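You operate a simulated robot arm through the tools that you are given. There is no shell and no other tool. Be economical: measure what you need, move in short steps, check, and stop when the job is done.

The job below is to be done with a simulated two-armed robot. You get a single attempt, and the scene is never put back.

TASK
Fetch the brown ice block and set it on the back of the wooden counter. Shut the middle glass lid. Switch the chiller switch off. Pick up the large cup from the steel counter with the bottles with one hand, pass it to the other hand and put it on the steel counter left of the hob. Put the white pot on the top of the low rack. Put the brown bottle in the steel bowl. Put the waste pot in the bottom of the left sink. Take the milk tin and leave it on top of the yellow ice block on the top of the low rack. Any order will do. Set down upright: large cup.

Only the result counts: the job must be done as asked and must still hold three seconds after the hand-in. Knocking over, shifting, dropping, spilling or breaking anything else fails it. A push-on lid holds only when it is set on centred and level and pressed home; a screw cap is set on level and turned clockwise until tight.

THE ROBOT
Two 7-joint arms with fingered hands on one trunk, on a base that drives. Base frame: it is fixed to the floor where the robot stands at the start and does not move with it; the origin is under the middle of the robot, x ahead of it, y to its left, z up. Lengths are in m, angles in degrees, forces in N, time in s.
The left shoulder is at the start at [0.07, 0.162, 1.355], the right one opposite. With the tool pointing down near the work surface each hand reaches from about 0.1 to 0.34 m from the robot's upright axis, wherever it stands, measured 20 degrees to its own side. Places, roughly: back of the wooden counter (44x22 cm) [-1.82, 2.6, 0.84]; bottom of the left sink [2.4, -0.4, 0.7]; brown bottle (6x6x20 cm) [1.1, 1.1, 0.9]; brown ice block (9x9x9 cm) [0.5, 0.1, 1.2]; chiller switch [1.1, 0.2, 0.8]; large cup (9x9x12 cm) [1.1, 0.6, 0.9]; middle glass lid [0.8, 0, 0.9]; milk tin [2.5, 3, 0.75]; steel bowl (15x16x7 cm) [1, -1.1, 0.3]; steel counter left of the hob [0.8, -1.5, 0.8]; top of the low rack [2.6, 3.1, 0.8]; waste pot [1, 1.25, 0.75]; white pot (9x9x7 cm) [1.2, 0.9, 0.3]; yellow ice block (9x9x9 cm) [2.6, 3.3, 0.9]. Payload 4 kg a hand.
The tool frame of a hand sits at the grasp point between the pads (the TCP): z along the fingers, y along the line on which they close. The tips reach 0.026 m beyond it. Largest opening 0.132 m; the body of the gripper starts 0.073 m behind the TCP. The gripper is a hand of 4 fingers: y runs from the thumb to the fingers, the wrist lies at [0, 0, -0.224] in the tool frame, and closing takes about 1.5 s.
Orientation is that of the tool frame in the base frame, as [roll, pitch, yaw] about the fixed x, y, z axes, in that order (R = Rz(yaw) Ry(pitch) Rx(roll)). With the fingers straight down and closing along the base's y, the tool's x points along the base's -x, its y along +y and its z along -z.

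THE INTERFACE
- The arms move only by the tool drive_tool. It takes "left_deltas", "right_deltas" or both (then of equal length, played together; a hand with none holds still); each is a list of rows, each an object of numbers (a shift or turn left out is 0, a gripper value left out holds the last): "wx", "wy", "wz": the turn, a rotation vector about the base's x, y, z in units of 180 degrees (1.0 is 180 degrees); "tx", "ty", "tz": the shift along the base's x, y, z in units of 200 mm (1.0 is 200 mm); "hand": the gripper command, from -1 (shut) to 1 (fully open), values between in proportion. In form: [{"wx": .., "wy": .., "wz": .., "tx": .., "ty": .., "tz": .., "hand": ..}, ...]. A call has 1 to 8 rows; each row is the pose to reach, as a shift and turn from the pose commanded when the call began. A call with a number of a shift or a turn outside -1 to 1 is refused whole. Rows are played at 5 a second. More than 0.05 m and 8.6 degrees between two rows, or a gripper value outside its range, and nothing of the call is played. Where a pose cannot be reached the arm comes as near as it can. A force on the tool above 40 N (or 10 N above the force at the start of the call, whichever is more), or a blocked arm, ends the call early, and 0.2 s more pass. The fingers move at their own pace (about 0.045 m/s each) and stop on an object; they squeeze with about 34 N. The grip force told is the motor's: it shows also when the fingers shut on nothing. Time passes only in rows, and 0.2 s behind the last, so rows that repeat a pose let the fingers close. The reply holds the time, the measured pose of the TCP, the force on the tool along the base axes, the opening and the grip force, in the units named above and with some noise, with the torque about the TCP (base axes, N m) and any sound that the robot's microphone picked up, and new pictures: "views" is both (left out), scene, wrist or none (wrist: the cameras of the hands that moved).
- Cameras (640 x 400 px; columns grow to the right, rows downward): "scene" is now at [0.139, 0.0005, 1.5941]; the picture's right is [-0.14, -0.99, 0.00], its down [-0.54, 0.08, -0.84] and it looks along [0.83, -0.12, -0.55] (base axes); focal length 257 px, centre (320, 200). "left" rides on the left gripper at [-0.073, 0.006, -0.094] in its tool frame; the picture's right is [-0.08, -1.00, 0.00], its down [0.78, -0.06, -0.62] and it looks along [0.61, -0.05, 0.79] (tool axes); focal length 230 px, centre (320, 200). "right" rides on the right gripper at [0.073, 0.006, -0.094] in its tool frame; the picture's right is [-0.08, 1.00, 0.00], its down [-0.79, -0.06, -0.62] and it looks along [-0.61, -0.05, 0.79] (tool axes); focal length 230 px, centre (320, 200).
- slide_trunk(by): slides the trunk up (or, below 0, down) by that many m; the arms and the scene camera ride with it, the base frame stays. It gives what a move gives, with no picture.
- roll_base(legs): drives the robot by 1 to 6 legs, each [ahead, left, turn to the left] in m, m and degrees, along the robot's own axes; the way and the turn of a leg run together, so that a leg with both is an arc; at most 1.5 m and 180 degrees a leg. The arms and the cameras ride along, it lands a little off, and it stops where it bumps. It gives what a move gives, and a new picture of the scene camera.
- preshape(shape, hand): the hand has 4 fingers and takes this shape, open, in about a second: jaw (thumb against the fingers, like two jaws); tri (thumb and two fingers); tip (a fingertip pinch); poke (one finger out to press); point (the index stretched); flat (the hand flat); cup (the hand cupped); fist (a fist). The gripper value then closes the fingers along that shape, each until it touches; the sizes above hold for jaw. It gives what a move gives, with no picture.
- aim_head(pan, tilt): turns the head with the scene camera to pan (to the left, within 86 degrees either way) and tilt (down, from -29 to 69), counted from straight ahead of the robot. It gives what a move gives, and a new picture of the scene camera.
- point_at(camera, pixels): for up to 12 pixels [column, row] of the newest picture of that camera ("zoom" is the newest enlarged one), the place [x, y, z] in the base frame of the surface seen there, good to about 0.003 m, but the place of the scene camera against the robot may be out by one fixed shift of up to 0.025 m in any direction. No time passes.
- enlarge(camera, box): a new picture of the part [left, top, right, bottom] of that camera's present view, enlarged. No time passes.
- finish_job(): hands the job in; it is judged then, once.

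Work in short steps. Measure before you move; look again where a grasp or a placing could have gone wrong, and mend it. You have 145 turns and 260 pictures in all, those below and enlarged ones among them. Open the grippers and draw the arms clear of the work before you hand the job in, unless the task says otherwise; then end with one line.

The tools are called after "Emit:" as name(argument=value, ...) on one line, values as JSON. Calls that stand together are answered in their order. drive_tool: Moves the arms, as the interface text tells. Its arguments: {"type":"object","properties":{"left_deltas":{"type":"array","items":{"type":"object","properties":{"wx":{"type":"number"},"wy":{"type":"number"},"wz":{"type":"number"},"tx":{"type":"number"},"ty":{"type":"number"},"tz":{"type":"number"},"hand":{"type":"number"}}}},"right_deltas":{"type":"array","items":{"type":"object","properties":{"wx":{"type":"number"},"wy":{"type":"number"},"wz":{"type":"number"},"tx":{"type":"number"},"ty":{"type":"number"},"tz":{"type":"number"},"hand":{"type":"number"}}}},"views":{"type":"string","enum":["both","scene","wrist","none"]}},"required":[]} The other tools are called the same way: slide_trunk (by) slides the trunk up or down; preshape (shape, hand) gives the hand a shape; roll_base (legs) drives the base; aim_head (pan, tilt) turns the head that bears the scene camera; point_at (camera, pixels) gives the place of the surface under pixels of a picture; enlarge (camera, box) takes an enlarged picture of a part of a camera's view; finish_job () hands the job in.

At the start:

```text
time: 0.0
left_eef_pos: [0.4504, 0.1753, 1.3778]
left_tcp_rot: [-180.0, 0.0, -180.0]
left_ft_force: [0.3, -0.2, -0.5]
left_ft_torque: [-0.01, 0.04, 0.02]
left_opening: 0.1318
left_grip_force: 0.1
left_shape: jaw
right_eef_pos: [0.4368, -0.2094, 1.3563]
right_tcp_rot: [180.0, 0.0, -179.9]
right_ft_force: [0.4, -0.6, -0.2]
right_ft_torque: [0.02, 0.0, 0.02]
right_opening: 0.1317
right_grip_force: 0.0
right_shape: jaw
trunk travel left (down, up): [-0.835, 0.105]
robot x, y, heading: [-0.0002, 0.0006, 0.0]
head pan, tilt: [-8.1, 33.2]
```

scene: 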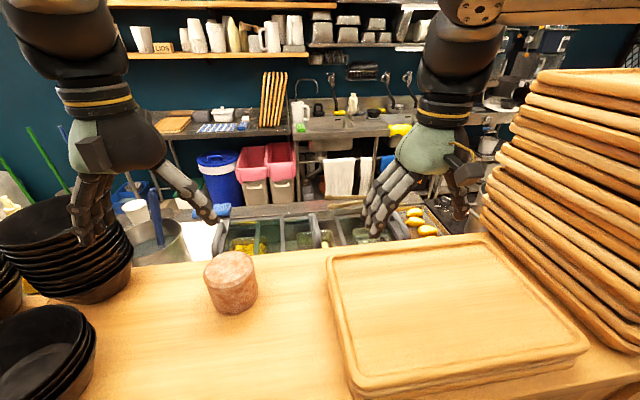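
right: 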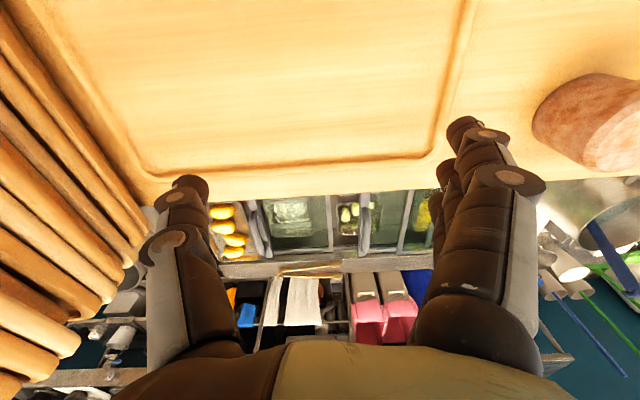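
left: 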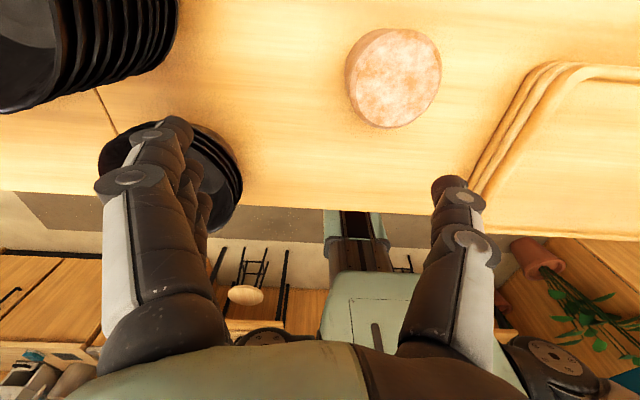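

The brown ice block is at scene px (231,282). I'll measure it and the surroundings.

Emit:
point_at(camera="scene", pixels=[[231, 265], [231, 300], [208, 270], [255, 280], [150, 290], [310, 260], [60, 250], [50, 340], [345, 330], [240, 240], [320, 235], [160, 240]])

Emit:
point_at(camera="left", pixels=[[395, 75], [350, 80], [440, 75], [395, 35], [395, 120], [250, 120]])

Emit:
aim_head(pan=60, tilt=35)

Emit:
aim_head(pan=-70, tilt=35)

```text
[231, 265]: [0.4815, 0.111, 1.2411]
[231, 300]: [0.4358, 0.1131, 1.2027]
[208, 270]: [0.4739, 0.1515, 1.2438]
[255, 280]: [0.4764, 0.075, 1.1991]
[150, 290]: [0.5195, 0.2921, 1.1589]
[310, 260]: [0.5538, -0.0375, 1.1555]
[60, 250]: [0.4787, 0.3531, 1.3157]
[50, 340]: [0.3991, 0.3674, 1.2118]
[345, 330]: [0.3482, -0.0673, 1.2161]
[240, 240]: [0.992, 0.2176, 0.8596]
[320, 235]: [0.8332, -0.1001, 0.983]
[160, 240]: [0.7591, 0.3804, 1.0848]
```

```text
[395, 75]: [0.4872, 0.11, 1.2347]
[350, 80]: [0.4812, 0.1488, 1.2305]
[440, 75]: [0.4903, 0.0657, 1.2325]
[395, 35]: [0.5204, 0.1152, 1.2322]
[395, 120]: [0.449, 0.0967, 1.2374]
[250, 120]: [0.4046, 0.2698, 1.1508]
```

```text
time: 1.4
left_eef_pos: [0.4514, 0.1758, 1.3785]
left_tcp_rot: [180.0, -0.1, 180.0]
left_ft_force: [-0.2, 0.1, 0.5]
left_ft_torque: [-0.01, 0.0, 0.01]
left_opening: 0.1317
left_grip_force: 0.1
left_shape: jaw
right_eef_pos: [0.4374, -0.2076, 1.3554]
right_tcp_rot: [180.0, 0.0, -180.0]
right_ft_force: [0.0, 1.1, -0.5]
right_ft_torque: [-0.02, 0.03, -0.02]
right_opening: 0.1318
right_grip_force: 0.0
right_shape: jaw
trunk travel left (down, up): [-0.835, 0.105]
robot x, y, heading: [0.0008, -0.0033, 0.2]
head pan, tilt: [60.0, 35.0]
```

scene: 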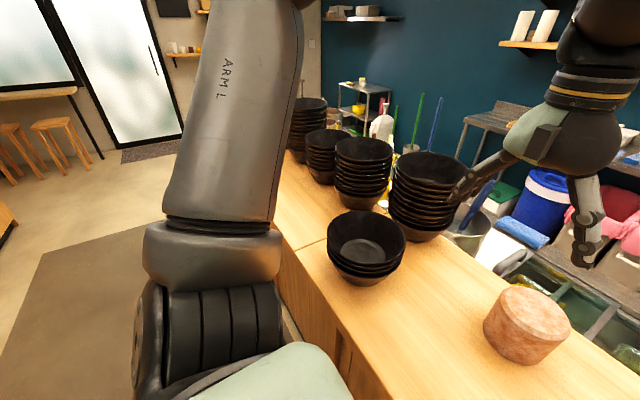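

```text
time: 3.5
left_eef_pos: [0.4504, 0.175, 1.3777]
left_tcp_rot: [-180.0, 0.0, -180.0]
left_ft_force: [0.0, 0.5, 0.7]
left_ft_torque: [-0.03, 0.0, 0.01]
left_opening: 0.1318
left_grip_force: 0.0
left_shape: jaw
right_eef_pos: [0.4368, -0.2086, 1.3559]
right_tcp_rot: [180.0, 0.0, -180.0]
right_ft_force: [0.3, -0.3, -0.3]
right_ft_torque: [-0.02, -0.06, -0.01]
right_opening: 0.1316
right_grip_force: 0.1
right_shape: jaw
trunk travel left (down, up): [-0.835, 0.105]
robot x, y, heading: [-0.0001, 0.0038, 0.2]
head pan, tilt: [-70.0, 35.0]
```

scene: 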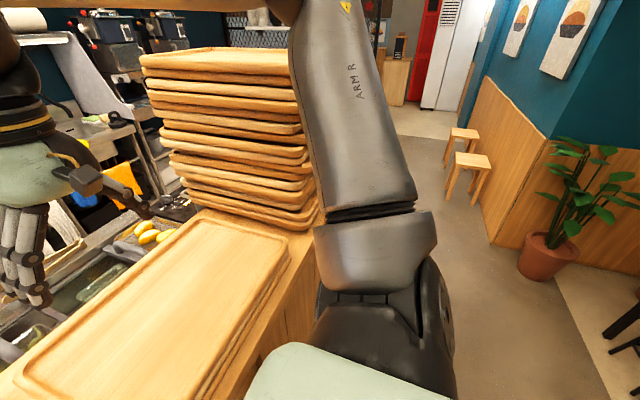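

Block centre is about (0.485, 0.107), top z 1.235. I move the left hand over it, then down to z 1.20.

Emit:
drive_tool(left_deltas=[{"tx": 0.09, "ty": -0.17, "tz": -0.1, "hand": 1}, {"tx": 0.175, "ty": -0.34, "tz": -0.2}, {"tx": 0.175, "ty": -0.34, "tz": -0.4}, {"tx": 0.175, "ty": -0.34, "tz": -0.6}, {"tx": 0.175, "ty": -0.34, "tz": -0.75}, {"tx": 0.175, "ty": -0.34, "tz": -0.88}, {"tx": 0.175, "ty": -0.34, "tz": -0.88}], views="wrist")

```text
time: 5.1
left_eef_pos: [0.486, 0.1076, 1.2034]
left_tcp_rot: [-180.0, 0.0, -180.0]
left_ft_force: [-0.3, -0.5, 0.6]
left_ft_torque: [0.0, 0.01, 0.02]
left_opening: 0.1317
left_grip_force: 0.0
left_shape: jaw
right_eef_pos: [0.4379, -0.2077, 1.3565]
right_tcp_rot: [180.0, 0.0, -179.9]
right_ft_force: [0.3, 0.3, 0.2]
right_ft_torque: [-0.03, 0.03, 0.01]
right_opening: 0.1319
right_grip_force: 0.1
right_shape: jaw
trunk travel left (down, up): [-0.835, 0.105]
robot x, y, heading: [-0.0036, -0.0015, 0.2]
head pan, tilt: [-70.0, 35.0]
```

left: 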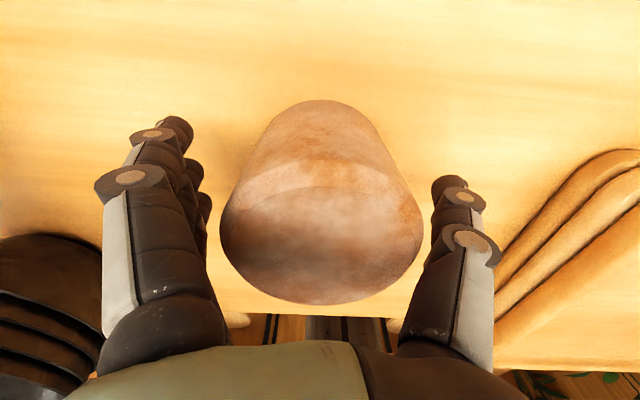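

The block sits between the fingers. Close on it, then lift.

Emit:
drive_tool(left_deltas=[{"hand": -1}, {}, {}, {}, {}, {}, {}, {}], views="none")

Emit:
drive_tool(left_deltas=[{"tz": 0.15}, {"tz": 0.35}, {"tz": 0.55}, {"tz": 0.75}, {"tz": 0.95}, {"tz": 0.95}], views="wrist")

Emit:
aim_head(pan=86, tilt=25)

```text
time: 6.9
left_eef_pos: [0.4864, 0.1069, 1.2019]
left_tcp_rot: [180.0, 0.1, 180.0]
left_ft_force: [0.0, -1.3, 0.1]
left_ft_torque: [0.04, -0.01, -0.01]
left_opening: 0.0778
left_grip_force: 33.7
left_shape: jaw
right_eef_pos: [0.4372, -0.2093, 1.3556]
right_tcp_rot: [180.0, -0.1, -179.9]
right_ft_force: [-0.4, 0.1, 0.1]
right_ft_torque: [0.0, -0.03, -0.02]
right_opening: 0.1319
right_grip_force: 0.0
right_shape: jaw
trunk travel left (down, up): [-0.835, 0.105]
robot x, y, heading: [-0.0022, -0.0007, -0.1]
head pan, tilt: [-70.0, 35.0]
```

```text
time: 8.3
left_eef_pos: [0.4869, 0.1085, 1.3911]
left_tcp_rot: [-180.0, -0.1, 180.0]
left_ft_force: [0.9, 0.3, -4.5]
left_ft_torque: [0.0, -0.03, -0.04]
left_opening: 0.0771
left_grip_force: 33.8
left_shape: jaw
right_eef_pos: [0.4376, -0.2075, 1.3547]
right_tcp_rot: [180.0, -0.2, -179.9]
right_ft_force: [0.8, 0.9, -0.1]
right_ft_torque: [0.0, -0.03, -0.02]
right_opening: 0.1318
right_grip_force: 0.0
right_shape: jaw
trunk travel left (down, up): [-0.835, 0.105]
robot x, y, heading: [-0.0021, -0.002, -0.2]
head pan, tilt: [-70.0, 35.0]
```

left: 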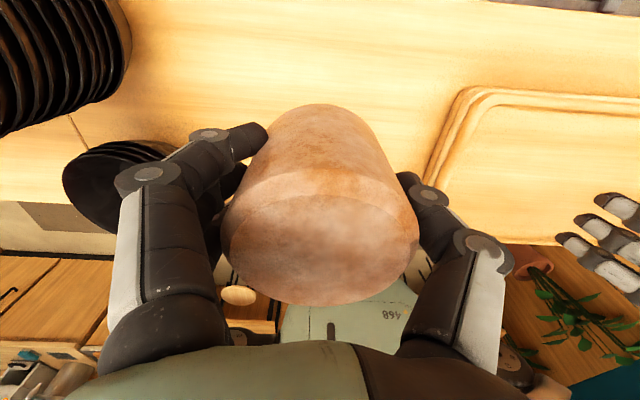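

```text
time: 10.7
left_eef_pos: [0.4856, 0.1073, 1.3911]
left_tcp_rot: [-180.0, 0.0, 179.9]
left_ft_force: [0.6, 0.0, -4.6]
left_ft_torque: [0.01, -0.06, 0.04]
left_opening: 0.077
left_grip_force: 33.9
left_shape: jaw
right_eef_pos: [0.4367, -0.2077, 1.3559]
right_tcp_rot: [180.0, 0.0, -180.0]
right_ft_force: [-0.7, 0.4, 0.2]
right_ft_torque: [-0.02, -0.01, -0.01]
right_opening: 0.1317
right_grip_force: 0.1
right_shape: jaw
trunk travel left (down, up): [-0.835, 0.105]
robot x, y, heading: [-0.0039, 0.0009, -0.1]
head pan, tilt: [85.9, 25.0]
```

scene: 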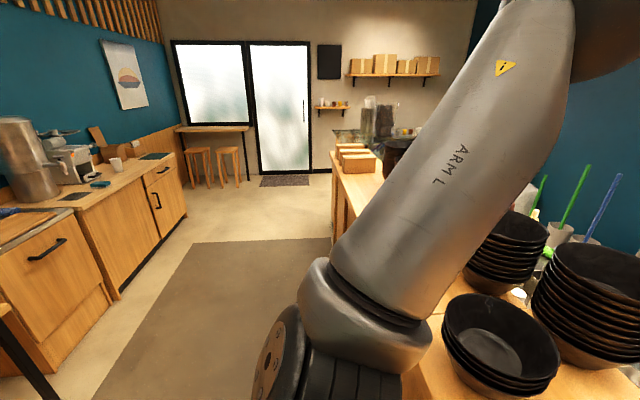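

Block held. Now I back off from the shelf and turn to face the room with the wooden counter.

Emit:
roll_base(legs=[[-0.4, 0, 0], [0, 0, 90]])

Emit:
aim_head(pan=40, tilt=25)

Emit:
aim_head(pan=-30, tilt=25)

```text
time: 17.1
left_eef_pos: [-0.5173, 0.4836, 1.391]
left_tcp_rot: [180.0, 0.1, -89.0]
left_ft_force: [0.1, -0.2, -4.8]
left_ft_torque: [0.04, 0.0, -0.03]
left_opening: 0.0772
left_grip_force: 34.1
left_shape: jaw
right_eef_pos: [-0.2001, 0.4422, 1.3558]
right_tcp_rot: [179.9, 0.0, -88.9]
right_ft_force: [-0.1, -0.3, 0.1]
right_ft_torque: [-0.01, 0.02, -0.01]
right_opening: 0.1317
right_grip_force: 0.0
right_shape: jaw
trunk travel left (down, up): [-0.835, 0.105]
robot x, y, heading: [-0.4005, -0.0013, 91.2]
head pan, tilt: [85.9, 25.0]
```

scene: 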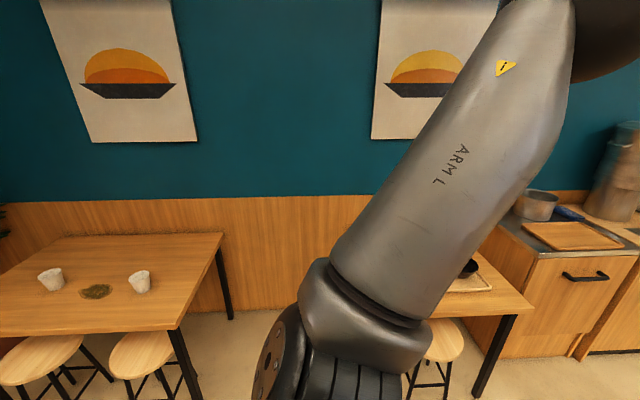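

```text
time: 18.2
left_eef_pos: [-0.5172, 0.4839, 1.3927]
left_tcp_rot: [-180.0, 0.0, -88.9]
left_ft_force: [-0.6, -0.7, -5.6]
left_ft_torque: [0.03, 0.0, 0.01]
left_opening: 0.0771
left_grip_force: 34.0
left_shape: jaw
right_eef_pos: [-0.2009, 0.4417, 1.3561]
right_tcp_rot: [-180.0, 0.1, -88.9]
right_ft_force: [0.1, -0.7, 0.0]
right_ft_torque: [0.02, -0.01, 0.04]
right_opening: 0.1317
right_grip_force: 0.0
right_shape: jaw
trunk travel left (down, up): [-0.835, 0.105]
robot x, y, heading: [-0.3952, -0.0035, 91.2]
head pan, tilt: [40.0, 25.0]
```

scene: 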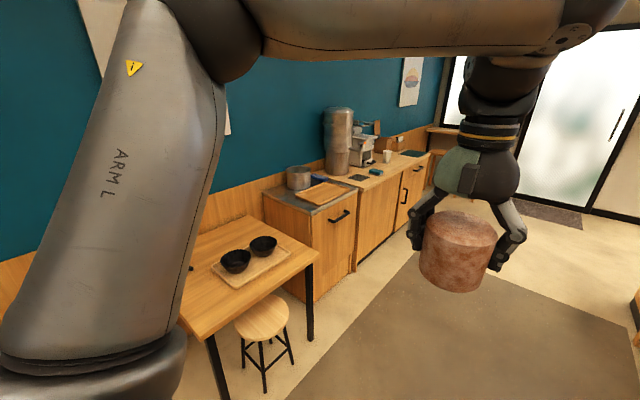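

```text
time: 19.6
left_eef_pos: [-0.5165, 0.4842, 1.3915]
left_tcp_rot: [-179.9, 0.0, -88.9]
left_ft_force: [0.8, -0.5, -4.7]
left_ft_torque: [0.03, 0.03, 0.0]
left_opening: 0.077
left_grip_force: 34.2
left_shape: jaw
right_eef_pos: [-0.2013, 0.4423, 1.3564]
right_tcp_rot: [180.0, 0.0, -88.8]
right_ft_force: [-1.0, 0.0, -0.3]
right_ft_torque: [-0.01, 0.02, 0.04]
right_opening: 0.132
right_grip_force: 0.1
right_shape: jaw
trunk travel left (down, up): [-0.835, 0.105]
robot x, y, heading: [-0.4058, -0.0013, 91.1]
head pan, tilt: [-30.0, 25.0]
```

scene: 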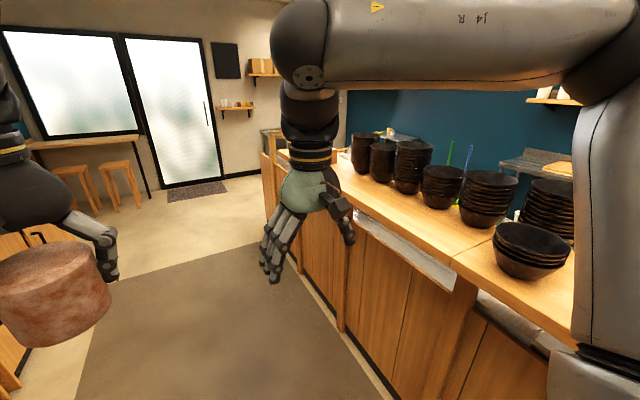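

I'll drive along the room to about y=2.5 and turn to face the wooden counter.

Emit:
roll_base(legs=[[1.25, 0, 0], [1.25, 0, 0], [0, 0, 89]])

Emit:
aim_head(pan=-10, tilt=35)

```text
time: 35.5
left_eef_pos: [-0.9361, 2.3816, 1.391]
left_tcp_rot: [180.0, 0.0, 0.0]
left_ft_force: [0.0, 0.3, -4.7]
left_ft_torque: [0.0, 0.03, 0.01]
left_opening: 0.0773
left_grip_force: 34.2
left_shape: jaw
right_eef_pos: [-0.8865, 2.6963, 1.3561]
right_tcp_rot: [-180.0, 0.0, 0.0]
right_ft_force: [0.1, 0.4, 0.5]
right_ft_torque: [0.01, 0.02, -0.01]
right_opening: 0.1316
right_grip_force: 0.2
right_shape: jaw
trunk travel left (down, up): [-0.835, 0.105]
robot x, y, heading: [-0.4507, 2.4857, 180.1]
head pan, tilt: [-30.0, 25.0]
```

scene: 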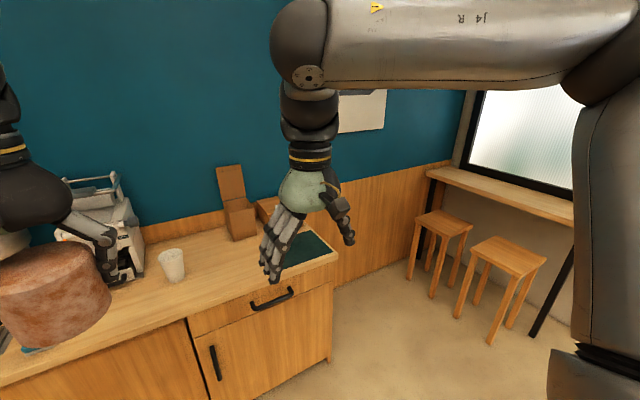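

```text
time: 36.4
left_eef_pos: [-0.9363, 2.3801, 1.3904]
left_tcp_rot: [180.0, 0.0, 0.1]
left_ft_force: [-0.1, -0.3, -4.1]
left_ft_torque: [0.0, 0.03, 0.02]
left_opening: 0.0769
left_grip_force: 34.1
left_shape: jaw
right_eef_pos: [-0.886, 2.6949, 1.356]
right_tcp_rot: [-180.0, 0.0, -0.1]
right_ft_force: [-0.3, -0.9, 0.2]
right_ft_torque: [-0.01, -0.02, 0.04]
right_opening: 0.1319
right_grip_force: 0.0
right_shape: jaw
trunk travel left (down, up): [-0.835, 0.105]
robot x, y, heading: [-0.4486, 2.4879, 180.0]
head pan, tilt: [-10.0, 35.0]
```

scene: 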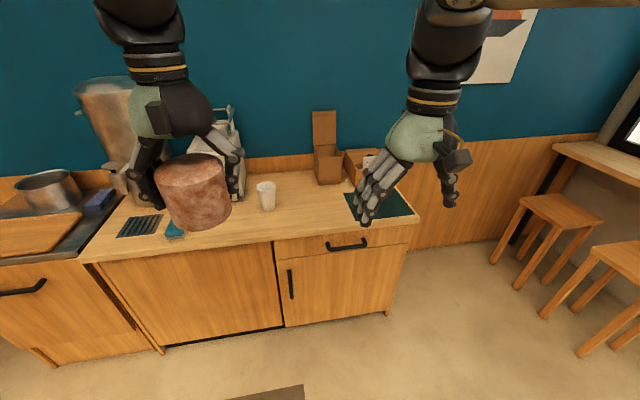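

Emit:
point_at(camera="scene", pixels=[[266, 200], [270, 175], [290, 177], [325, 175], [265, 238], [300, 200], [350, 180], [240, 200], [330, 210], [312, 190]])

Emit:
enlarge(camera="scene", box=[180, 90, 440, 260])

```text
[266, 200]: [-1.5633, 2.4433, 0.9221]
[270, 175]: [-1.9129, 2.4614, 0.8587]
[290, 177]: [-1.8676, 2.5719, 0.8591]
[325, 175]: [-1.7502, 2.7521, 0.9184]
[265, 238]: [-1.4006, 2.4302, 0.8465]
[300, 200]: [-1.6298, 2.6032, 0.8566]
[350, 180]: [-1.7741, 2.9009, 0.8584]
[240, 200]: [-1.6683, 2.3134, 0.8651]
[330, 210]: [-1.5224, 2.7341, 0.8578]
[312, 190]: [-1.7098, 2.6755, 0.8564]
```

```text
2.35 times, centred on (310, 175) of scene
```

zoom: 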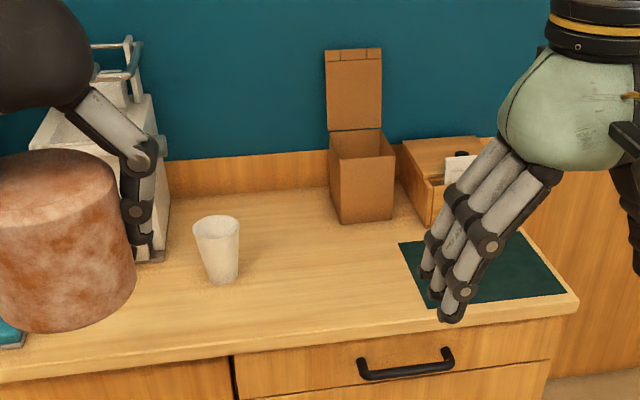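

The cup is at (-1.56, 2.44), the open box at y≥2.70, and the free back area around (-1.80, 2.56). I drive nearer at height and check the reach.

Emit:
roll_base(legs=[[0.5, -0.19, 0]])

Emit:
drive_tool(left_deltas=[{"tx": -0.2}, {"tx": -0.4}, {"tx": -0.6}, {"tx": -0.8}, {"tx": -1.0}, {"tx": -1.0}], right_deltas=[{"tx": 0.2}, {"tx": 0.4}, {"tx": 0.6}, {"tx": 0.6}, {"tx": 0.6}, {"tx": 0.6}], views="scene")

```text
time: 39.5
left_eef_pos: [-1.4394, 2.5722, 1.3909]
left_tcp_rot: [180.0, -0.1, -0.2]
left_ft_force: [0.7, 0.7, -5.4]
left_ft_torque: [-0.01, 0.07, 0.02]
left_opening: 0.0768
left_grip_force: 33.6
left_shape: jaw
right_eef_pos: [-1.3903, 2.8876, 1.3566]
right_tcp_rot: [180.0, -0.1, -0.2]
right_ft_force: [-0.1, 0.1, -0.3]
right_ft_torque: [0.0, -0.02, -0.02]
right_opening: 0.1318
right_grip_force: 0.0
right_shape: jaw
trunk travel left (down, up): [-0.835, 0.105]
robot x, y, heading: [-0.9561, 2.6781, 180.0]
head pan, tilt: [-10.0, 35.0]
```

scene: 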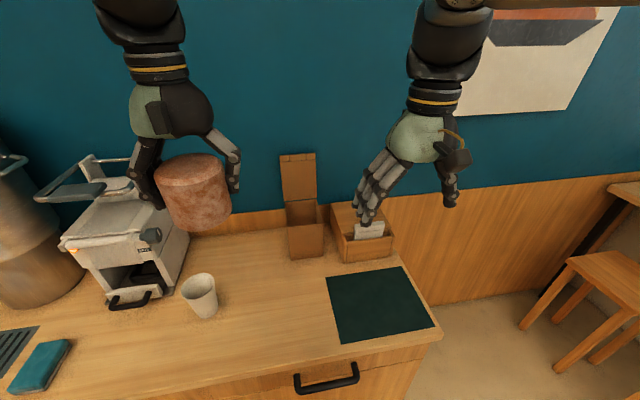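

```text
time: 40.9
left_eef_pos: [-1.559, 2.5711, 1.3785]
left_tcp_rot: [180.0, 0.3, -0.2]
left_ft_force: [0.1, 0.6, -4.0]
left_ft_torque: [-0.01, 0.08, 0.0]
left_opening: 0.0769
left_grip_force: 34.0
left_shape: jaw
left hand out of reach, approached as far as the arm can: row 3, 4, 5, 6
right_eef_pos: [-1.2714, 2.8908, 1.3561]
right_tcp_rot: [179.8, 0.1, -0.2]
right_ft_force: [-0.3, 0.7, -0.6]
right_ft_torque: [0.02, 0.0, 0.01]
right_opening: 0.1319
right_grip_force: 0.0
right_shape: jaw
trunk travel left (down, up): [-0.835, 0.105]
robot x, y, heading: [-0.9567, 2.678, 179.8]
head pan, tilt: [-10.0, 35.0]
```

scene: 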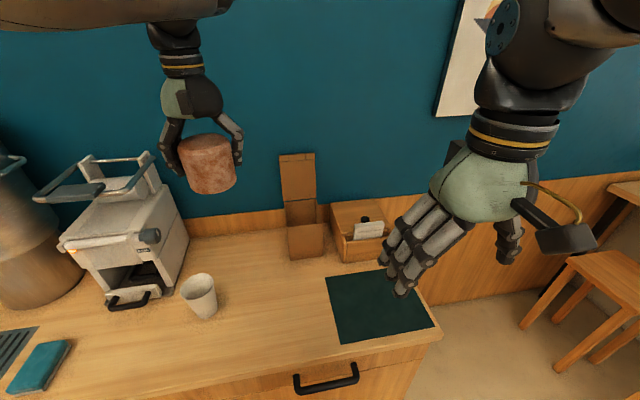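

Reach at this height tops out around 0.60 m. I'll slide the trunk down and drive closer while still above everything.

Emit:
slide_trunk(by=-0.2)

Emit:
roll_base(legs=[[0.17, 0, 0]])

Emit:
point_at(camera="scene", pixels=[[200, 290], [190, 250], [290, 240], [320, 260], [240, 240], [215, 285], [150, 235], [300, 200]])

```text
time: 43.1
left_eef_pos: [-1.5588, 2.5686, 1.178]
left_tcp_rot: [179.9, 0.2, -0.2]
left_ft_force: [0.4, 0.3, -4.3]
left_ft_torque: [0.03, 0.02, -0.05]
left_opening: 0.077
left_grip_force: 33.7
left_shape: jaw
right_eef_pos: [-1.2722, 2.8874, 1.1556]
right_tcp_rot: [-180.0, 0.0, -0.2]
right_ft_force: [0.0, 0.8, 0.6]
right_ft_torque: [0.01, -0.03, 0.0]
right_opening: 0.1318
right_grip_force: 0.1
right_shape: jaw
trunk travel left (down, up): [-0.635, 0.305]
robot x, y, heading: [-0.9515, 2.6822, 179.7]
head pan, tilt: [-10.0, 35.0]
```

```text
time: 44.7
left_eef_pos: [-1.7323, 2.5703, 1.1747]
left_tcp_rot: [179.9, -0.3, -0.2]
left_ft_force: [-0.4, -0.3, -6.0]
left_ft_torque: [-0.01, 0.0, 0.02]
left_opening: 0.077
left_grip_force: 33.9
left_shape: jaw
right_eef_pos: [-1.4459, 2.8895, 1.1552]
right_tcp_rot: [-179.9, -0.2, -0.3]
right_ft_force: [-0.3, -0.3, 0.3]
right_ft_torque: [0.02, 0.0, -0.01]
right_opening: 0.1315
right_grip_force: 0.1
right_shape: jaw
trunk travel left (down, up): [-0.635, 0.305]
robot x, y, heading: [-1.1248, 2.6821, 179.8]
head pan, tilt: [-10.0, 35.0]
stopped in leg 1: the robot was blocked; the commanded pose is now the measured one
```

scene: 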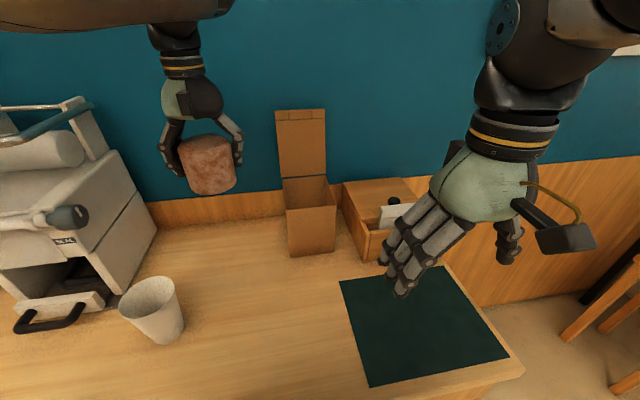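

```text
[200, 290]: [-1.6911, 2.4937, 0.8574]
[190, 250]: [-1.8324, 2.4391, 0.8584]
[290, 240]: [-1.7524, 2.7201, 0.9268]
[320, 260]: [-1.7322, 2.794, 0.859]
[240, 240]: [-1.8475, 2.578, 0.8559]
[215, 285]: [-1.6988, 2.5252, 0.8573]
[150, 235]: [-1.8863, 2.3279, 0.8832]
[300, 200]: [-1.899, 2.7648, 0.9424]
```

Base rests against the counter; the spot below (-1.79, 2.57) is free. I extend and lower the block with the arm, watching.

Emit:
drive_tool(left_deltas=[{"tz": -0.2}, {"tx": -0.15, "tz": -0.4}, {"tx": -0.29, "tz": -0.6}, {"tx": -0.29, "tz": -0.8}, {"tx": -0.29, "tz": -0.95}, {"tx": -0.29, "tz": -0.95}], views="both")

```text
time: 46.1
left_eef_pos: [-1.7872, 2.5698, 0.9881]
left_tcp_rot: [180.0, 0.1, -0.3]
left_ft_force: [0.5, -1.2, -4.0]
left_ft_torque: [0.01, 0.04, 0.0]
left_opening: 0.0768
left_grip_force: 34.6
left_shape: jaw
right_eef_pos: [-1.442, 2.8894, 1.1552]
right_tcp_rot: [179.9, 0.0, -0.3]
right_ft_force: [1.0, 0.5, 0.1]
right_ft_torque: [-0.02, 0.0, 0.02]
right_opening: 0.1316
right_grip_force: 0.1
right_shape: jaw
trunk travel left (down, up): [-0.635, 0.305]
robot x, y, heading: [-1.1267, 2.6783, 179.9]
head pan, tilt: [-10.0, 35.0]
```

scene: 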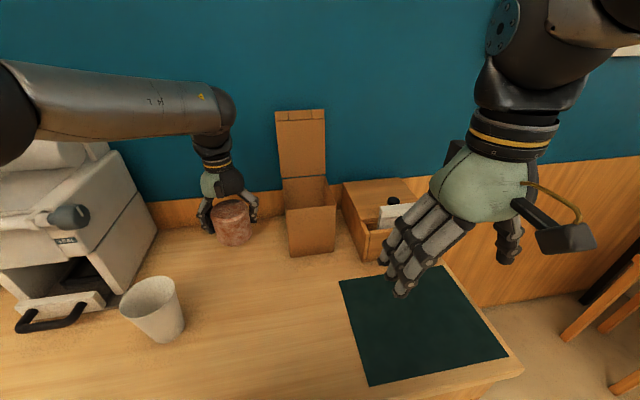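
left: 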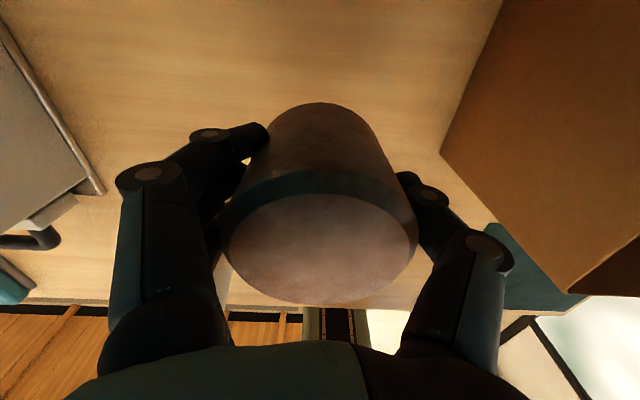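

Clear on both sides. Measure the counter height from the wrist camera, then lower.

Emit:
point_at(camera="left", pixels=[[300, 60], [420, 80], [445, 150]])

Emit:
drive_tool(left_deltas=[{"tz": -0.2}, {"tz": -0.34}, {"tz": -0.38}, {"tz": -0.41}, {"tz": -0.44}, {"tz": -0.47}, {"tz": -0.49}], views="none")

```text
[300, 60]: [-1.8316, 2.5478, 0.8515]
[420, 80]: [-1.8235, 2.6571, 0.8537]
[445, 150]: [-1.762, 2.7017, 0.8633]
```

```text
time: 47.7
left_eef_pos: [-1.7869, 2.5705, 0.8895]
left_tcp_rot: [-179.9, 0.2, -0.3]
left_ft_force: [-4.4, 0.4, 8.2]
left_ft_torque: [0.07, 0.01, 0.03]
left_opening: 0.0746
left_grip_force: 33.3
left_shape: jaw
right_eef_pos: [-1.442, 2.8905, 1.156]
right_tcp_rot: [180.0, 0.1, -0.4]
right_ft_force: [-0.1, 1.0, -0.7]
right_ft_torque: [0.03, 0.0, 0.03]
right_opening: 0.1319
right_grip_force: 0.2
right_shape: jaw
trunk travel left (down, up): [-0.635, 0.305]
robot x, y, heading: [-1.1274, 2.6786, 179.7]
head pan, tilt: [-10.0, 35.0]
```

Contact felt (8 N up). Raise a hair, open moderately and withdraw upward.

Emit:
drive_tool(left_deltas=[{"hand": 0.6}, {}, {}, {}, {}], views="none")

Emit:
drive_tool(left_deltas=[{"tz": 0.2}, {"tz": 0.4}, {"tz": 0.6}, {"tz": 0.8}, {"tz": 1.0}, {"tz": 1.0}], views="both")

```text
time: 48.9
left_eef_pos: [-1.7869, 2.569, 0.8888]
left_tcp_rot: [179.9, 0.2, -0.4]
left_ft_force: [-0.1, 0.7, 0.1]
left_ft_torque: [0.04, -0.01, 0.02]
left_opening: 0.1051
left_grip_force: 0.0
left_shape: jaw
right_eef_pos: [-1.4419, 2.8895, 1.1557]
right_tcp_rot: [-180.0, 0.0, -0.2]
right_ft_force: [0.3, -0.1, 0.4]
right_ft_torque: [0.0, -0.02, -0.01]
right_opening: 0.1319
right_grip_force: 0.0
right_shape: jaw
trunk travel left (down, up): [-0.635, 0.305]
robot x, y, heading: [-1.1269, 2.681, 179.9]
head pan, tilt: [-10.0, 35.0]
```

```text
time: 50.3
left_eef_pos: [-1.7867, 2.5678, 1.0891]
left_tcp_rot: [-179.9, 0.1, -0.2]
left_ft_force: [0.2, -0.3, -0.4]
left_ft_torque: [0.0, 0.0, -0.02]
left_opening: 0.1052
left_grip_force: 0.0
left_shape: jaw
right_eef_pos: [-1.4422, 2.8893, 1.1557]
right_tcp_rot: [-180.0, 0.0, -0.1]
right_ft_force: [-0.1, 0.3, -0.3]
right_ft_torque: [0.02, 0.0, 0.0]
right_opening: 0.1318
right_grip_force: 0.1
right_shape: jaw
trunk travel left (down, up): [-0.635, 0.305]
robot x, y, heading: [-1.1239, 2.6749, 180.0]
head pan, tilt: [-10.0, 35.0]
```

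scene: 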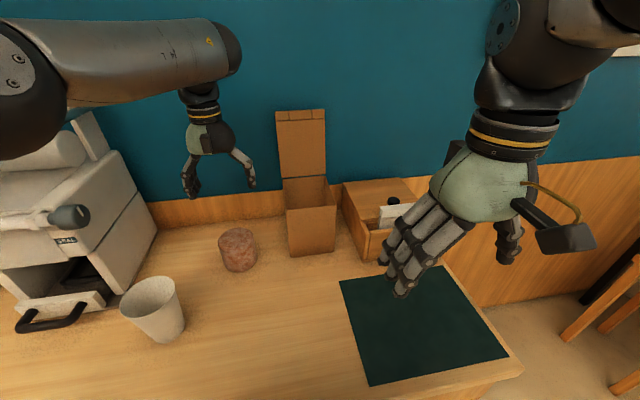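
left: 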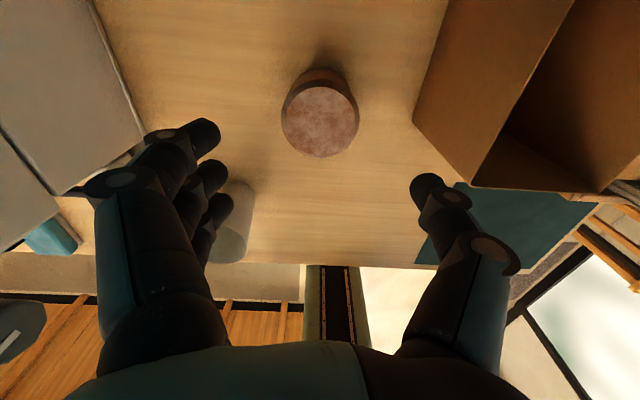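

Block stands on the back of the counter. Now pull the left hand back above height, back the base off and look for the kitchen entrance.

Emit:
drive_tool(left_deltas=[{"tx": 0.2, "tz": 0.2}, {"tx": 0.4, "tz": 0.3}, {"tx": 0.6, "tz": 0.3}, {"tx": 0.8, "tz": 0.3}, {"tx": 1.0, "tz": 0.3}], views="none")

Emit:
roll_base(legs=[[-0.75, 0, 0], [0, 0, -120]])

Emit:
aim_head(pan=0, tilt=20)

```text
refused: row 1 steps farther than a row can; nothing moved
```

```text
time: 59.4
left_eef_pos: [-0.1407, 3.3087, 1.0896]
left_tcp_rot: [180.0, 0.2, -120.2]
left_ft_force: [-0.9, -0.1, -1.1]
left_ft_torque: [0.02, 0.02, 0.0]
left_opening: 0.1053
left_grip_force: 0.2
left_shape: jaw
right_eef_pos: [-0.0363, 2.8504, 1.1574]
right_tcp_rot: [179.9, 0.0, -120.2]
right_ft_force: [-0.6, 0.9, -0.9]
right_ft_torque: [0.04, 0.03, 0.02]
right_opening: 0.1317
right_grip_force: 0.0
right_shape: jaw
trunk travel left (down, up): [-0.635, 0.305]
robot x, y, heading: [-0.3729, 2.68, 59.4]
head pan, tilt: [-10.0, 35.0]
```

scene: 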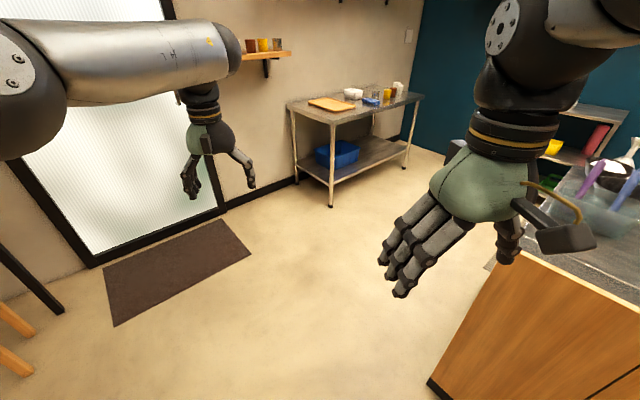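

```text
time: 60.2
left_eef_pos: [-0.1404, 3.3081, 1.0894]
left_tcp_rot: [179.9, 0.1, -120.2]
left_ft_force: [-0.2, 0.6, -0.2]
left_ft_torque: [-0.01, 0.01, -0.04]
left_opening: 0.1054
left_grip_force: 0.0
left_shape: jaw
right_eef_pos: [-0.0361, 2.8505, 1.1562]
right_tcp_rot: [180.0, -0.1, -120.3]
right_ft_force: [-0.2, 0.6, -0.2]
right_ft_torque: [-0.01, 0.01, -0.04]
right_opening: 0.1319
right_grip_force: 0.0
right_shape: jaw
trunk travel left (down, up): [-0.635, 0.305]
robot x, y, heading: [-0.3763, 2.6822, 59.8]
head pan, tilt: [0.0, 20.0]
```

scene: 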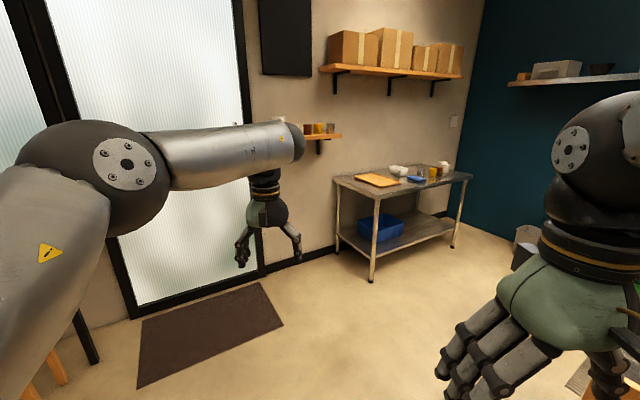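

The left hand is still stretched out; tuck it in toward the robot, then look toward the counter end.

Emit:
drive_tool(left_deltas=[{"tx": -0.12, "ty": -0.2}, {"tx": -0.24, "ty": -0.4}, {"tx": -0.36, "ty": -0.6}, {"tx": -0.48, "ty": -0.8}, {"tx": -0.56, "ty": -0.97}, {"tx": -0.56, "ty": -0.97}], views="none")

Emit:
aim_head(pan=-45, tilt=20)

```text
time: 61.6
left_eef_pos: [-0.2545, 3.117, 1.0896]
left_tcp_rot: [179.9, 0.1, -120.2]
left_ft_force: [0.0, 0.6, -0.6]
left_ft_torque: [0.0, -0.02, -0.02]
left_opening: 0.1056
left_grip_force: 0.0
left_shape: jaw
right_eef_pos: [-0.035, 2.8499, 1.1553]
right_tcp_rot: [-180.0, -0.2, -120.2]
right_ft_force: [0.7, 0.8, 0.3]
right_ft_torque: [0.01, 0.0, -0.04]
right_opening: 0.1319
right_grip_force: 0.1
right_shape: jaw
trunk travel left (down, up): [-0.635, 0.305]
robot x, y, heading: [-0.3764, 2.6812, 59.8]
head pan, tilt: [0.0, 20.0]
```

```text
time: 62.7
left_eef_pos: [-0.2548, 3.1151, 1.0887]
left_tcp_rot: [-180.0, 0.1, -120.3]
left_ft_force: [-0.9, -1.0, -0.1]
left_ft_torque: [-0.04, 0.03, -0.01]
left_opening: 0.1053
left_grip_force: 0.0
left_shape: jaw
right_eef_pos: [-0.0362, 2.8502, 1.1553]
right_tcp_rot: [180.0, 0.0, -120.2]
right_ft_force: [-0.2, 0.2, 0.1]
right_ft_torque: [0.03, -0.02, -0.02]
right_opening: 0.1317
right_grip_force: 0.1
right_shape: jaw
trunk travel left (down, up): [-0.635, 0.305]
robot x, y, heading: [-0.3743, 2.6815, 59.7]
head pan, tilt: [-45.0, 20.0]
```

scene: 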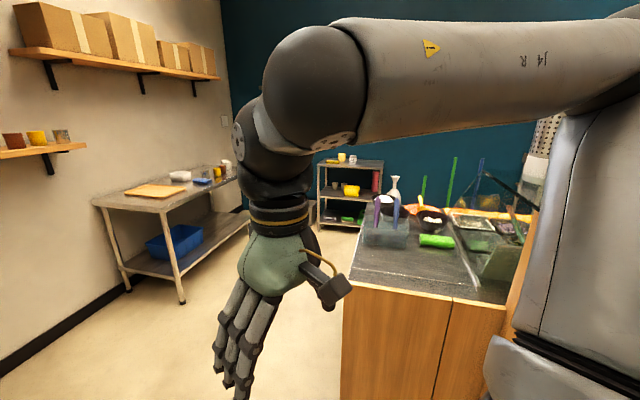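

The low rack is at px (350,190), the counter corner at (345,290). Measure the passage.

Emit:
point_at(camera="scene", pixels=[[346, 280], [346, 395], [365, 205], [315, 225], [320, 165], [382, 165], [355, 230], [181, 303], [236, 270], [505, 300], [300, 370], [345, 192]])

Emit:
enlarge(camera="scene", box=[290, 130, 450, 240])

```text
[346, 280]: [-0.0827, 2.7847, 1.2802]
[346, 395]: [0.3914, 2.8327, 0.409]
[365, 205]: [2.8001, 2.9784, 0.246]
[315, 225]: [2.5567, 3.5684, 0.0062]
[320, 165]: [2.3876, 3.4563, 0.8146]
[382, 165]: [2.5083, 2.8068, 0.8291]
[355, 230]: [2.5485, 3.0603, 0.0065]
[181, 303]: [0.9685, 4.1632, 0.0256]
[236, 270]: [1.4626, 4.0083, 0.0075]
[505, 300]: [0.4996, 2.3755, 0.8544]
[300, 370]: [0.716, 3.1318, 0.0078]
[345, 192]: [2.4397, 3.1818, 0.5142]
```

```text
3.64 times, centred on (370, 185) of scene
```

zoom: 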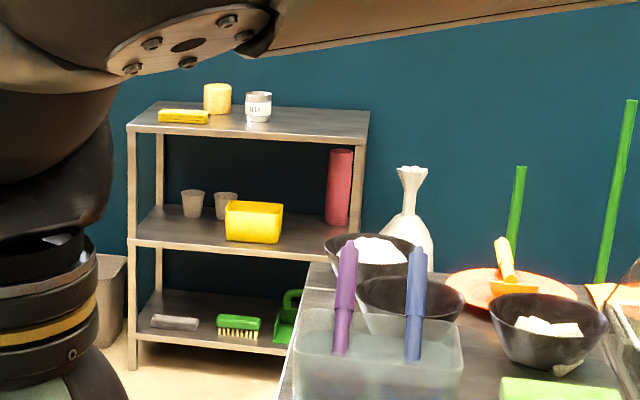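

Passage is clear at y≈3.4. Drive round to stand in front of the low rack.

Emit:
roll_base(legs=[[0.85, 0, 0], [0, 0, -60], [1.3, 0, 0], [0.2, -0.25, 0]])

Emit:
aim_head(pan=0, tilt=35)

```text
time: 77.8
left_eef_pos: [1.9929, 3.255, 1.0891]
left_tcp_rot: [179.9, 0.1, 179.0]
left_ft_force: [0.3, 0.7, 0.2]
left_ft_torque: [0.0, -0.01, -0.01]
left_opening: 0.1054
left_grip_force: 0.0
left_shape: jaw
right_eef_pos: [1.8679, 2.9332, 1.156]
right_tcp_rot: [179.9, 0.0, 179.1]
right_ft_force: [-0.1, -0.1, -0.2]
right_ft_torque: [0.01, 0.0, 0.02]
right_opening: 0.1321
right_grip_force: 0.1
right_shape: jaw
trunk travel left (down, up): [-0.635, 0.305]
robot x, y, heading: [1.5557, 3.1494, -0.8]
head pan, tilt: [-45.0, 20.0]
```

scene: 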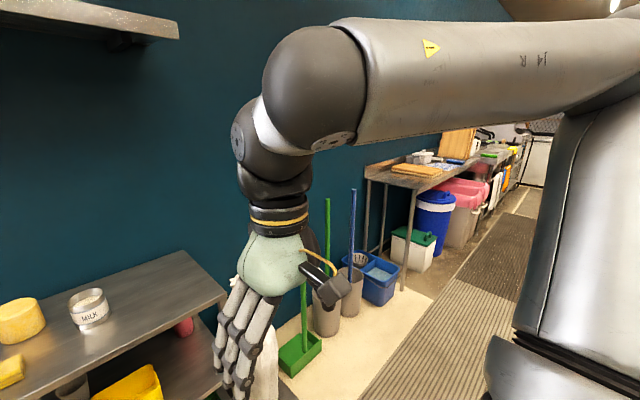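

```text
time: 78.9
left_eef_pos: [1.9933, 3.2532, 1.0892]
left_tcp_rot: [180.0, 0.1, 179.0]
left_ft_force: [-0.1, 0.4, 0.8]
left_ft_torque: [0.01, -0.01, 0.03]
left_opening: 0.1054
left_grip_force: 0.1
left_shape: jaw
right_eef_pos: [1.8697, 2.9316, 1.1555]
right_tcp_rot: [180.0, 0.0, 179.1]
right_ft_force: [-0.2, -0.5, -0.2]
right_ft_torque: [0.01, -0.04, -0.03]
right_opening: 0.1318
right_grip_force: 0.0
right_shape: jaw
trunk travel left (down, up): [-0.635, 0.305]
robot x, y, heading: [1.5522, 3.1429, -1.1]
head pan, tilt: [0.0, 35.0]
```

scene: 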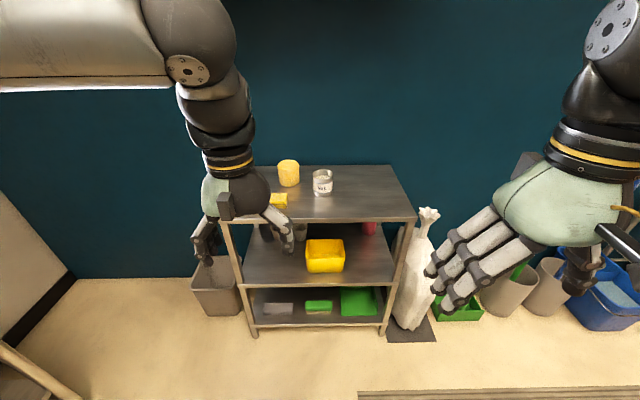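

Milk tin at px (322,182), yellow block at (288,172). Measure.

Emit:
point_at(camera="scene", pixels=[[322, 173], [322, 190], [332, 183], [313, 183], [288, 165], [288, 184], [279, 174], [299, 174], [279, 200], [350, 200], [238, 210], [380, 200]])

Emit:
enlarge(camera="scene", box=[220, 140, 420, 265])

```text
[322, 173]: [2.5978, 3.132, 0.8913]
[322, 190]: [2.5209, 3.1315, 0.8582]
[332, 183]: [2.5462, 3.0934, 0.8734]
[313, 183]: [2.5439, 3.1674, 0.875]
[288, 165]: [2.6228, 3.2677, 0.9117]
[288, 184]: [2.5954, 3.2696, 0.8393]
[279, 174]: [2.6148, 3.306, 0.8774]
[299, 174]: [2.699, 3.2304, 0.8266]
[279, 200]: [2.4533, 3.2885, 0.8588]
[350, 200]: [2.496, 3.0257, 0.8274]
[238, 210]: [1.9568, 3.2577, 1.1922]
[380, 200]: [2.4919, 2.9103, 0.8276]
```

```text
3.20 times, centred on (320, 202) of scene
```

zoom: 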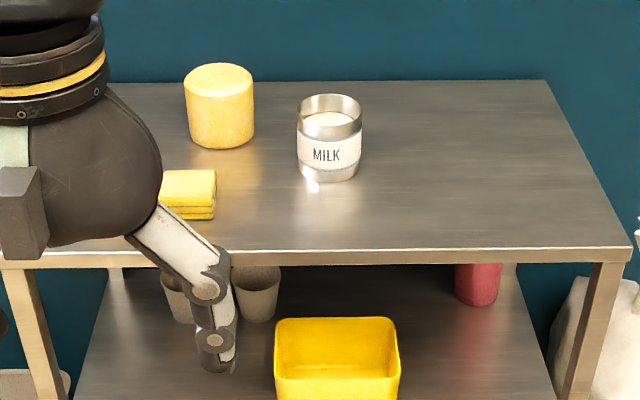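

Tin centre ≈(2.56, 3.131), block ≈(2.63, 3.27). I drive nearer, with hands above the tops (z>1.06).

Emit:
roll_base(legs=[[0.45, -0.06, 1]])

Emit:
drive_tool(left_deltas=[{"tx": 0.2, "ty": -0.1, "hand": 1}, {"tx": 0.3, "ty": -0.2}, {"tx": 0.3, "ty": -0.2}], views="both")

```text
time: 81.6
left_eef_pos: [2.4381, 3.2007, 1.0902]
left_tcp_rot: [180.0, 0.1, -179.7]
left_ft_force: [-1.0, 0.3, 0.9]
left_ft_torque: [-0.02, 0.02, -0.01]
left_opening: 0.1051
left_grip_force: 0.1
left_shape: jaw
right_eef_pos: [2.32, 2.8768, 1.1562]
right_tcp_rot: [-179.9, 0.0, -179.6]
right_ft_force: [-0.3, 0.8, 0.8]
right_ft_torque: [-0.01, -0.04, 0.01]
right_opening: 0.1315
right_grip_force: 0.0
right_shape: jaw
trunk travel left (down, up): [-0.635, 0.305]
robot x, y, heading: [2.0067, 3.0848, 0.3]
head pan, tilt: [0.0, 35.0]
```

scene: 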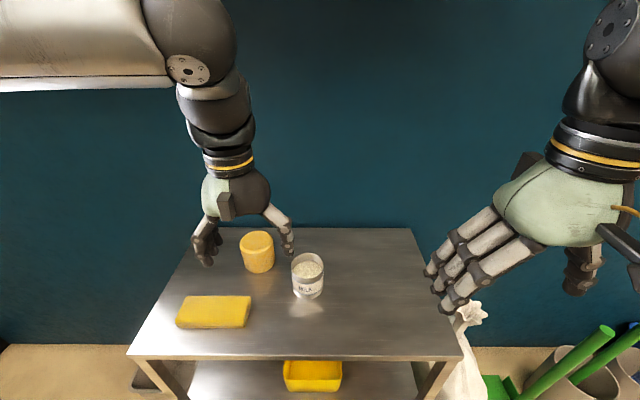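

```text
time: 82.4
left_eef_pos: [2.4981, 3.1615, 1.0903]
left_tcp_rot: [179.9, 0.2, -179.6]
left_ft_force: [-0.5, -0.7, 0.3]
left_ft_torque: [-0.05, -0.01, -0.05]
left_opening: 0.1318
left_grip_force: 0.1
left_shape: jaw
right_eef_pos: [2.3191, 2.8784, 1.157]
right_tcp_rot: [-180.0, 0.0, -179.6]
right_ft_force: [0.4, -0.3, 0.6]
right_ft_torque: [-0.01, 0.0, 0.02]
right_opening: 0.1317
right_grip_force: 0.1
right_shape: jaw
trunk travel left (down, up): [-0.635, 0.305]
robot x, y, heading: [2.0045, 3.0859, 0.6]
head pan, tilt: [0.0, 35.0]
```

scene: 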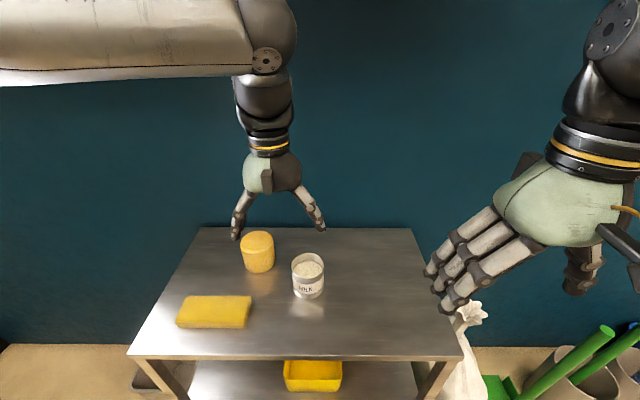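
left: 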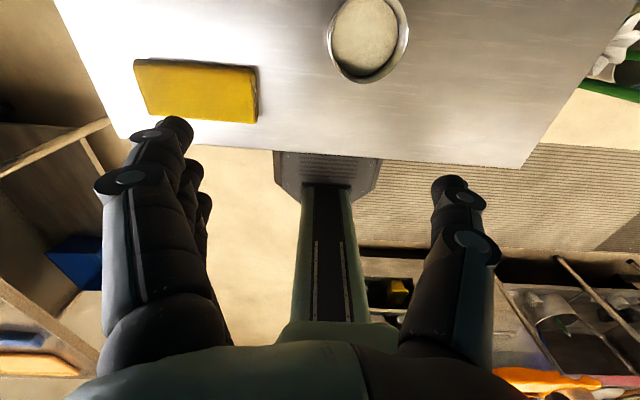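

Measure tin's rim with the wrist camera.

Emit:
point_at(camera="left", pixels=[[331, 40], [406, 40], [368, 79], [345, 68], [395, 68], [366, 5], [300, 110]])

Emit:
point_at(camera="scene", pixels=[[258, 240], [258, 268], [243, 250], [273, 250], [309, 257], [309, 292], [293, 264], [323, 264], [310, 310]])

```text
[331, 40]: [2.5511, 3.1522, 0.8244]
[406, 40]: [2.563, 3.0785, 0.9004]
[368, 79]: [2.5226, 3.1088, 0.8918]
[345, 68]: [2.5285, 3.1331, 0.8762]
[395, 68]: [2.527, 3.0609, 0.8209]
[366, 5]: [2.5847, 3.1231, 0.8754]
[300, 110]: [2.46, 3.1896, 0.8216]
```

```text
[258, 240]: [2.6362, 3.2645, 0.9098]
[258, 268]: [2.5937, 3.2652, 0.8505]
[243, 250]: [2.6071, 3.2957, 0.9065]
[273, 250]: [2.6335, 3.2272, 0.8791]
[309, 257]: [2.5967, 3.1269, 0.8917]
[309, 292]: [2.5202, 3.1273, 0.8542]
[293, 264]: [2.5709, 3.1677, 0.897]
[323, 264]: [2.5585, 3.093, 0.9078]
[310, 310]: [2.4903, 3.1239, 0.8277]
```

Wrist view puts the tin centre near (2.560, 3.116); scene camera is ~+0.015 in y. I move above it with opening 0.105.

Emit:
drive_tool(left_deltas=[{"tx": 0.15, "ty": -0.12, "hand": 0.6}, {"tx": 0.31, "ty": -0.23}, {"tx": 0.31, "ty": -0.23, "tz": -0.2}, {"tx": 0.31, "ty": -0.23, "tz": -0.4}, {"tx": 0.31, "ty": -0.23, "tz": -0.5}, {"tx": 0.31, "ty": -0.23, "tz": -0.5}], views="both")

```text
time: 83.8
left_eef_pos: [2.5606, 3.1147, 0.9894]
left_tcp_rot: [180.0, 0.1, -179.6]
left_ft_force: [-0.2, -0.2, 0.1]
left_ft_torque: [-0.01, 0.0, -0.01]
left_opening: 0.1058
left_grip_force: 0.0
left_shape: jaw
right_eef_pos: [2.32, 2.8772, 1.1569]
right_tcp_rot: [180.0, 0.0, -179.6]
right_ft_force: [-1.1, 0.6, 0.3]
right_ft_torque: [0.01, 0.0, -0.02]
right_opening: 0.1319
right_grip_force: 0.1
right_shape: jaw
trunk travel left (down, up): [-0.635, 0.305]
robot x, y, heading: [1.9992, 3.0816, 0.4]
head pan, tilt: [0.0, 35.0]
```

scene: 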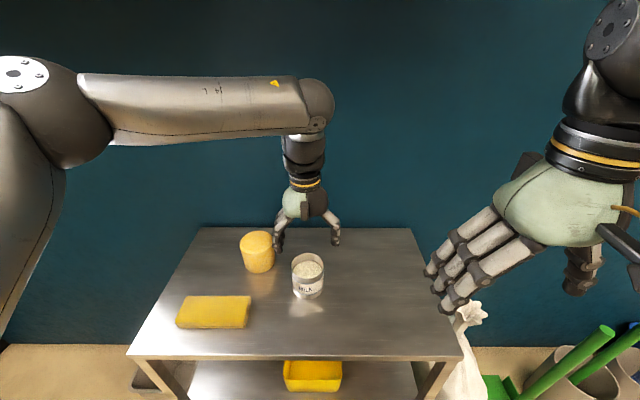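
left: 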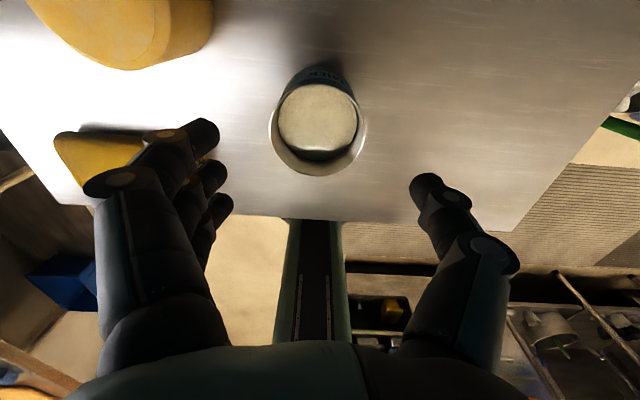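

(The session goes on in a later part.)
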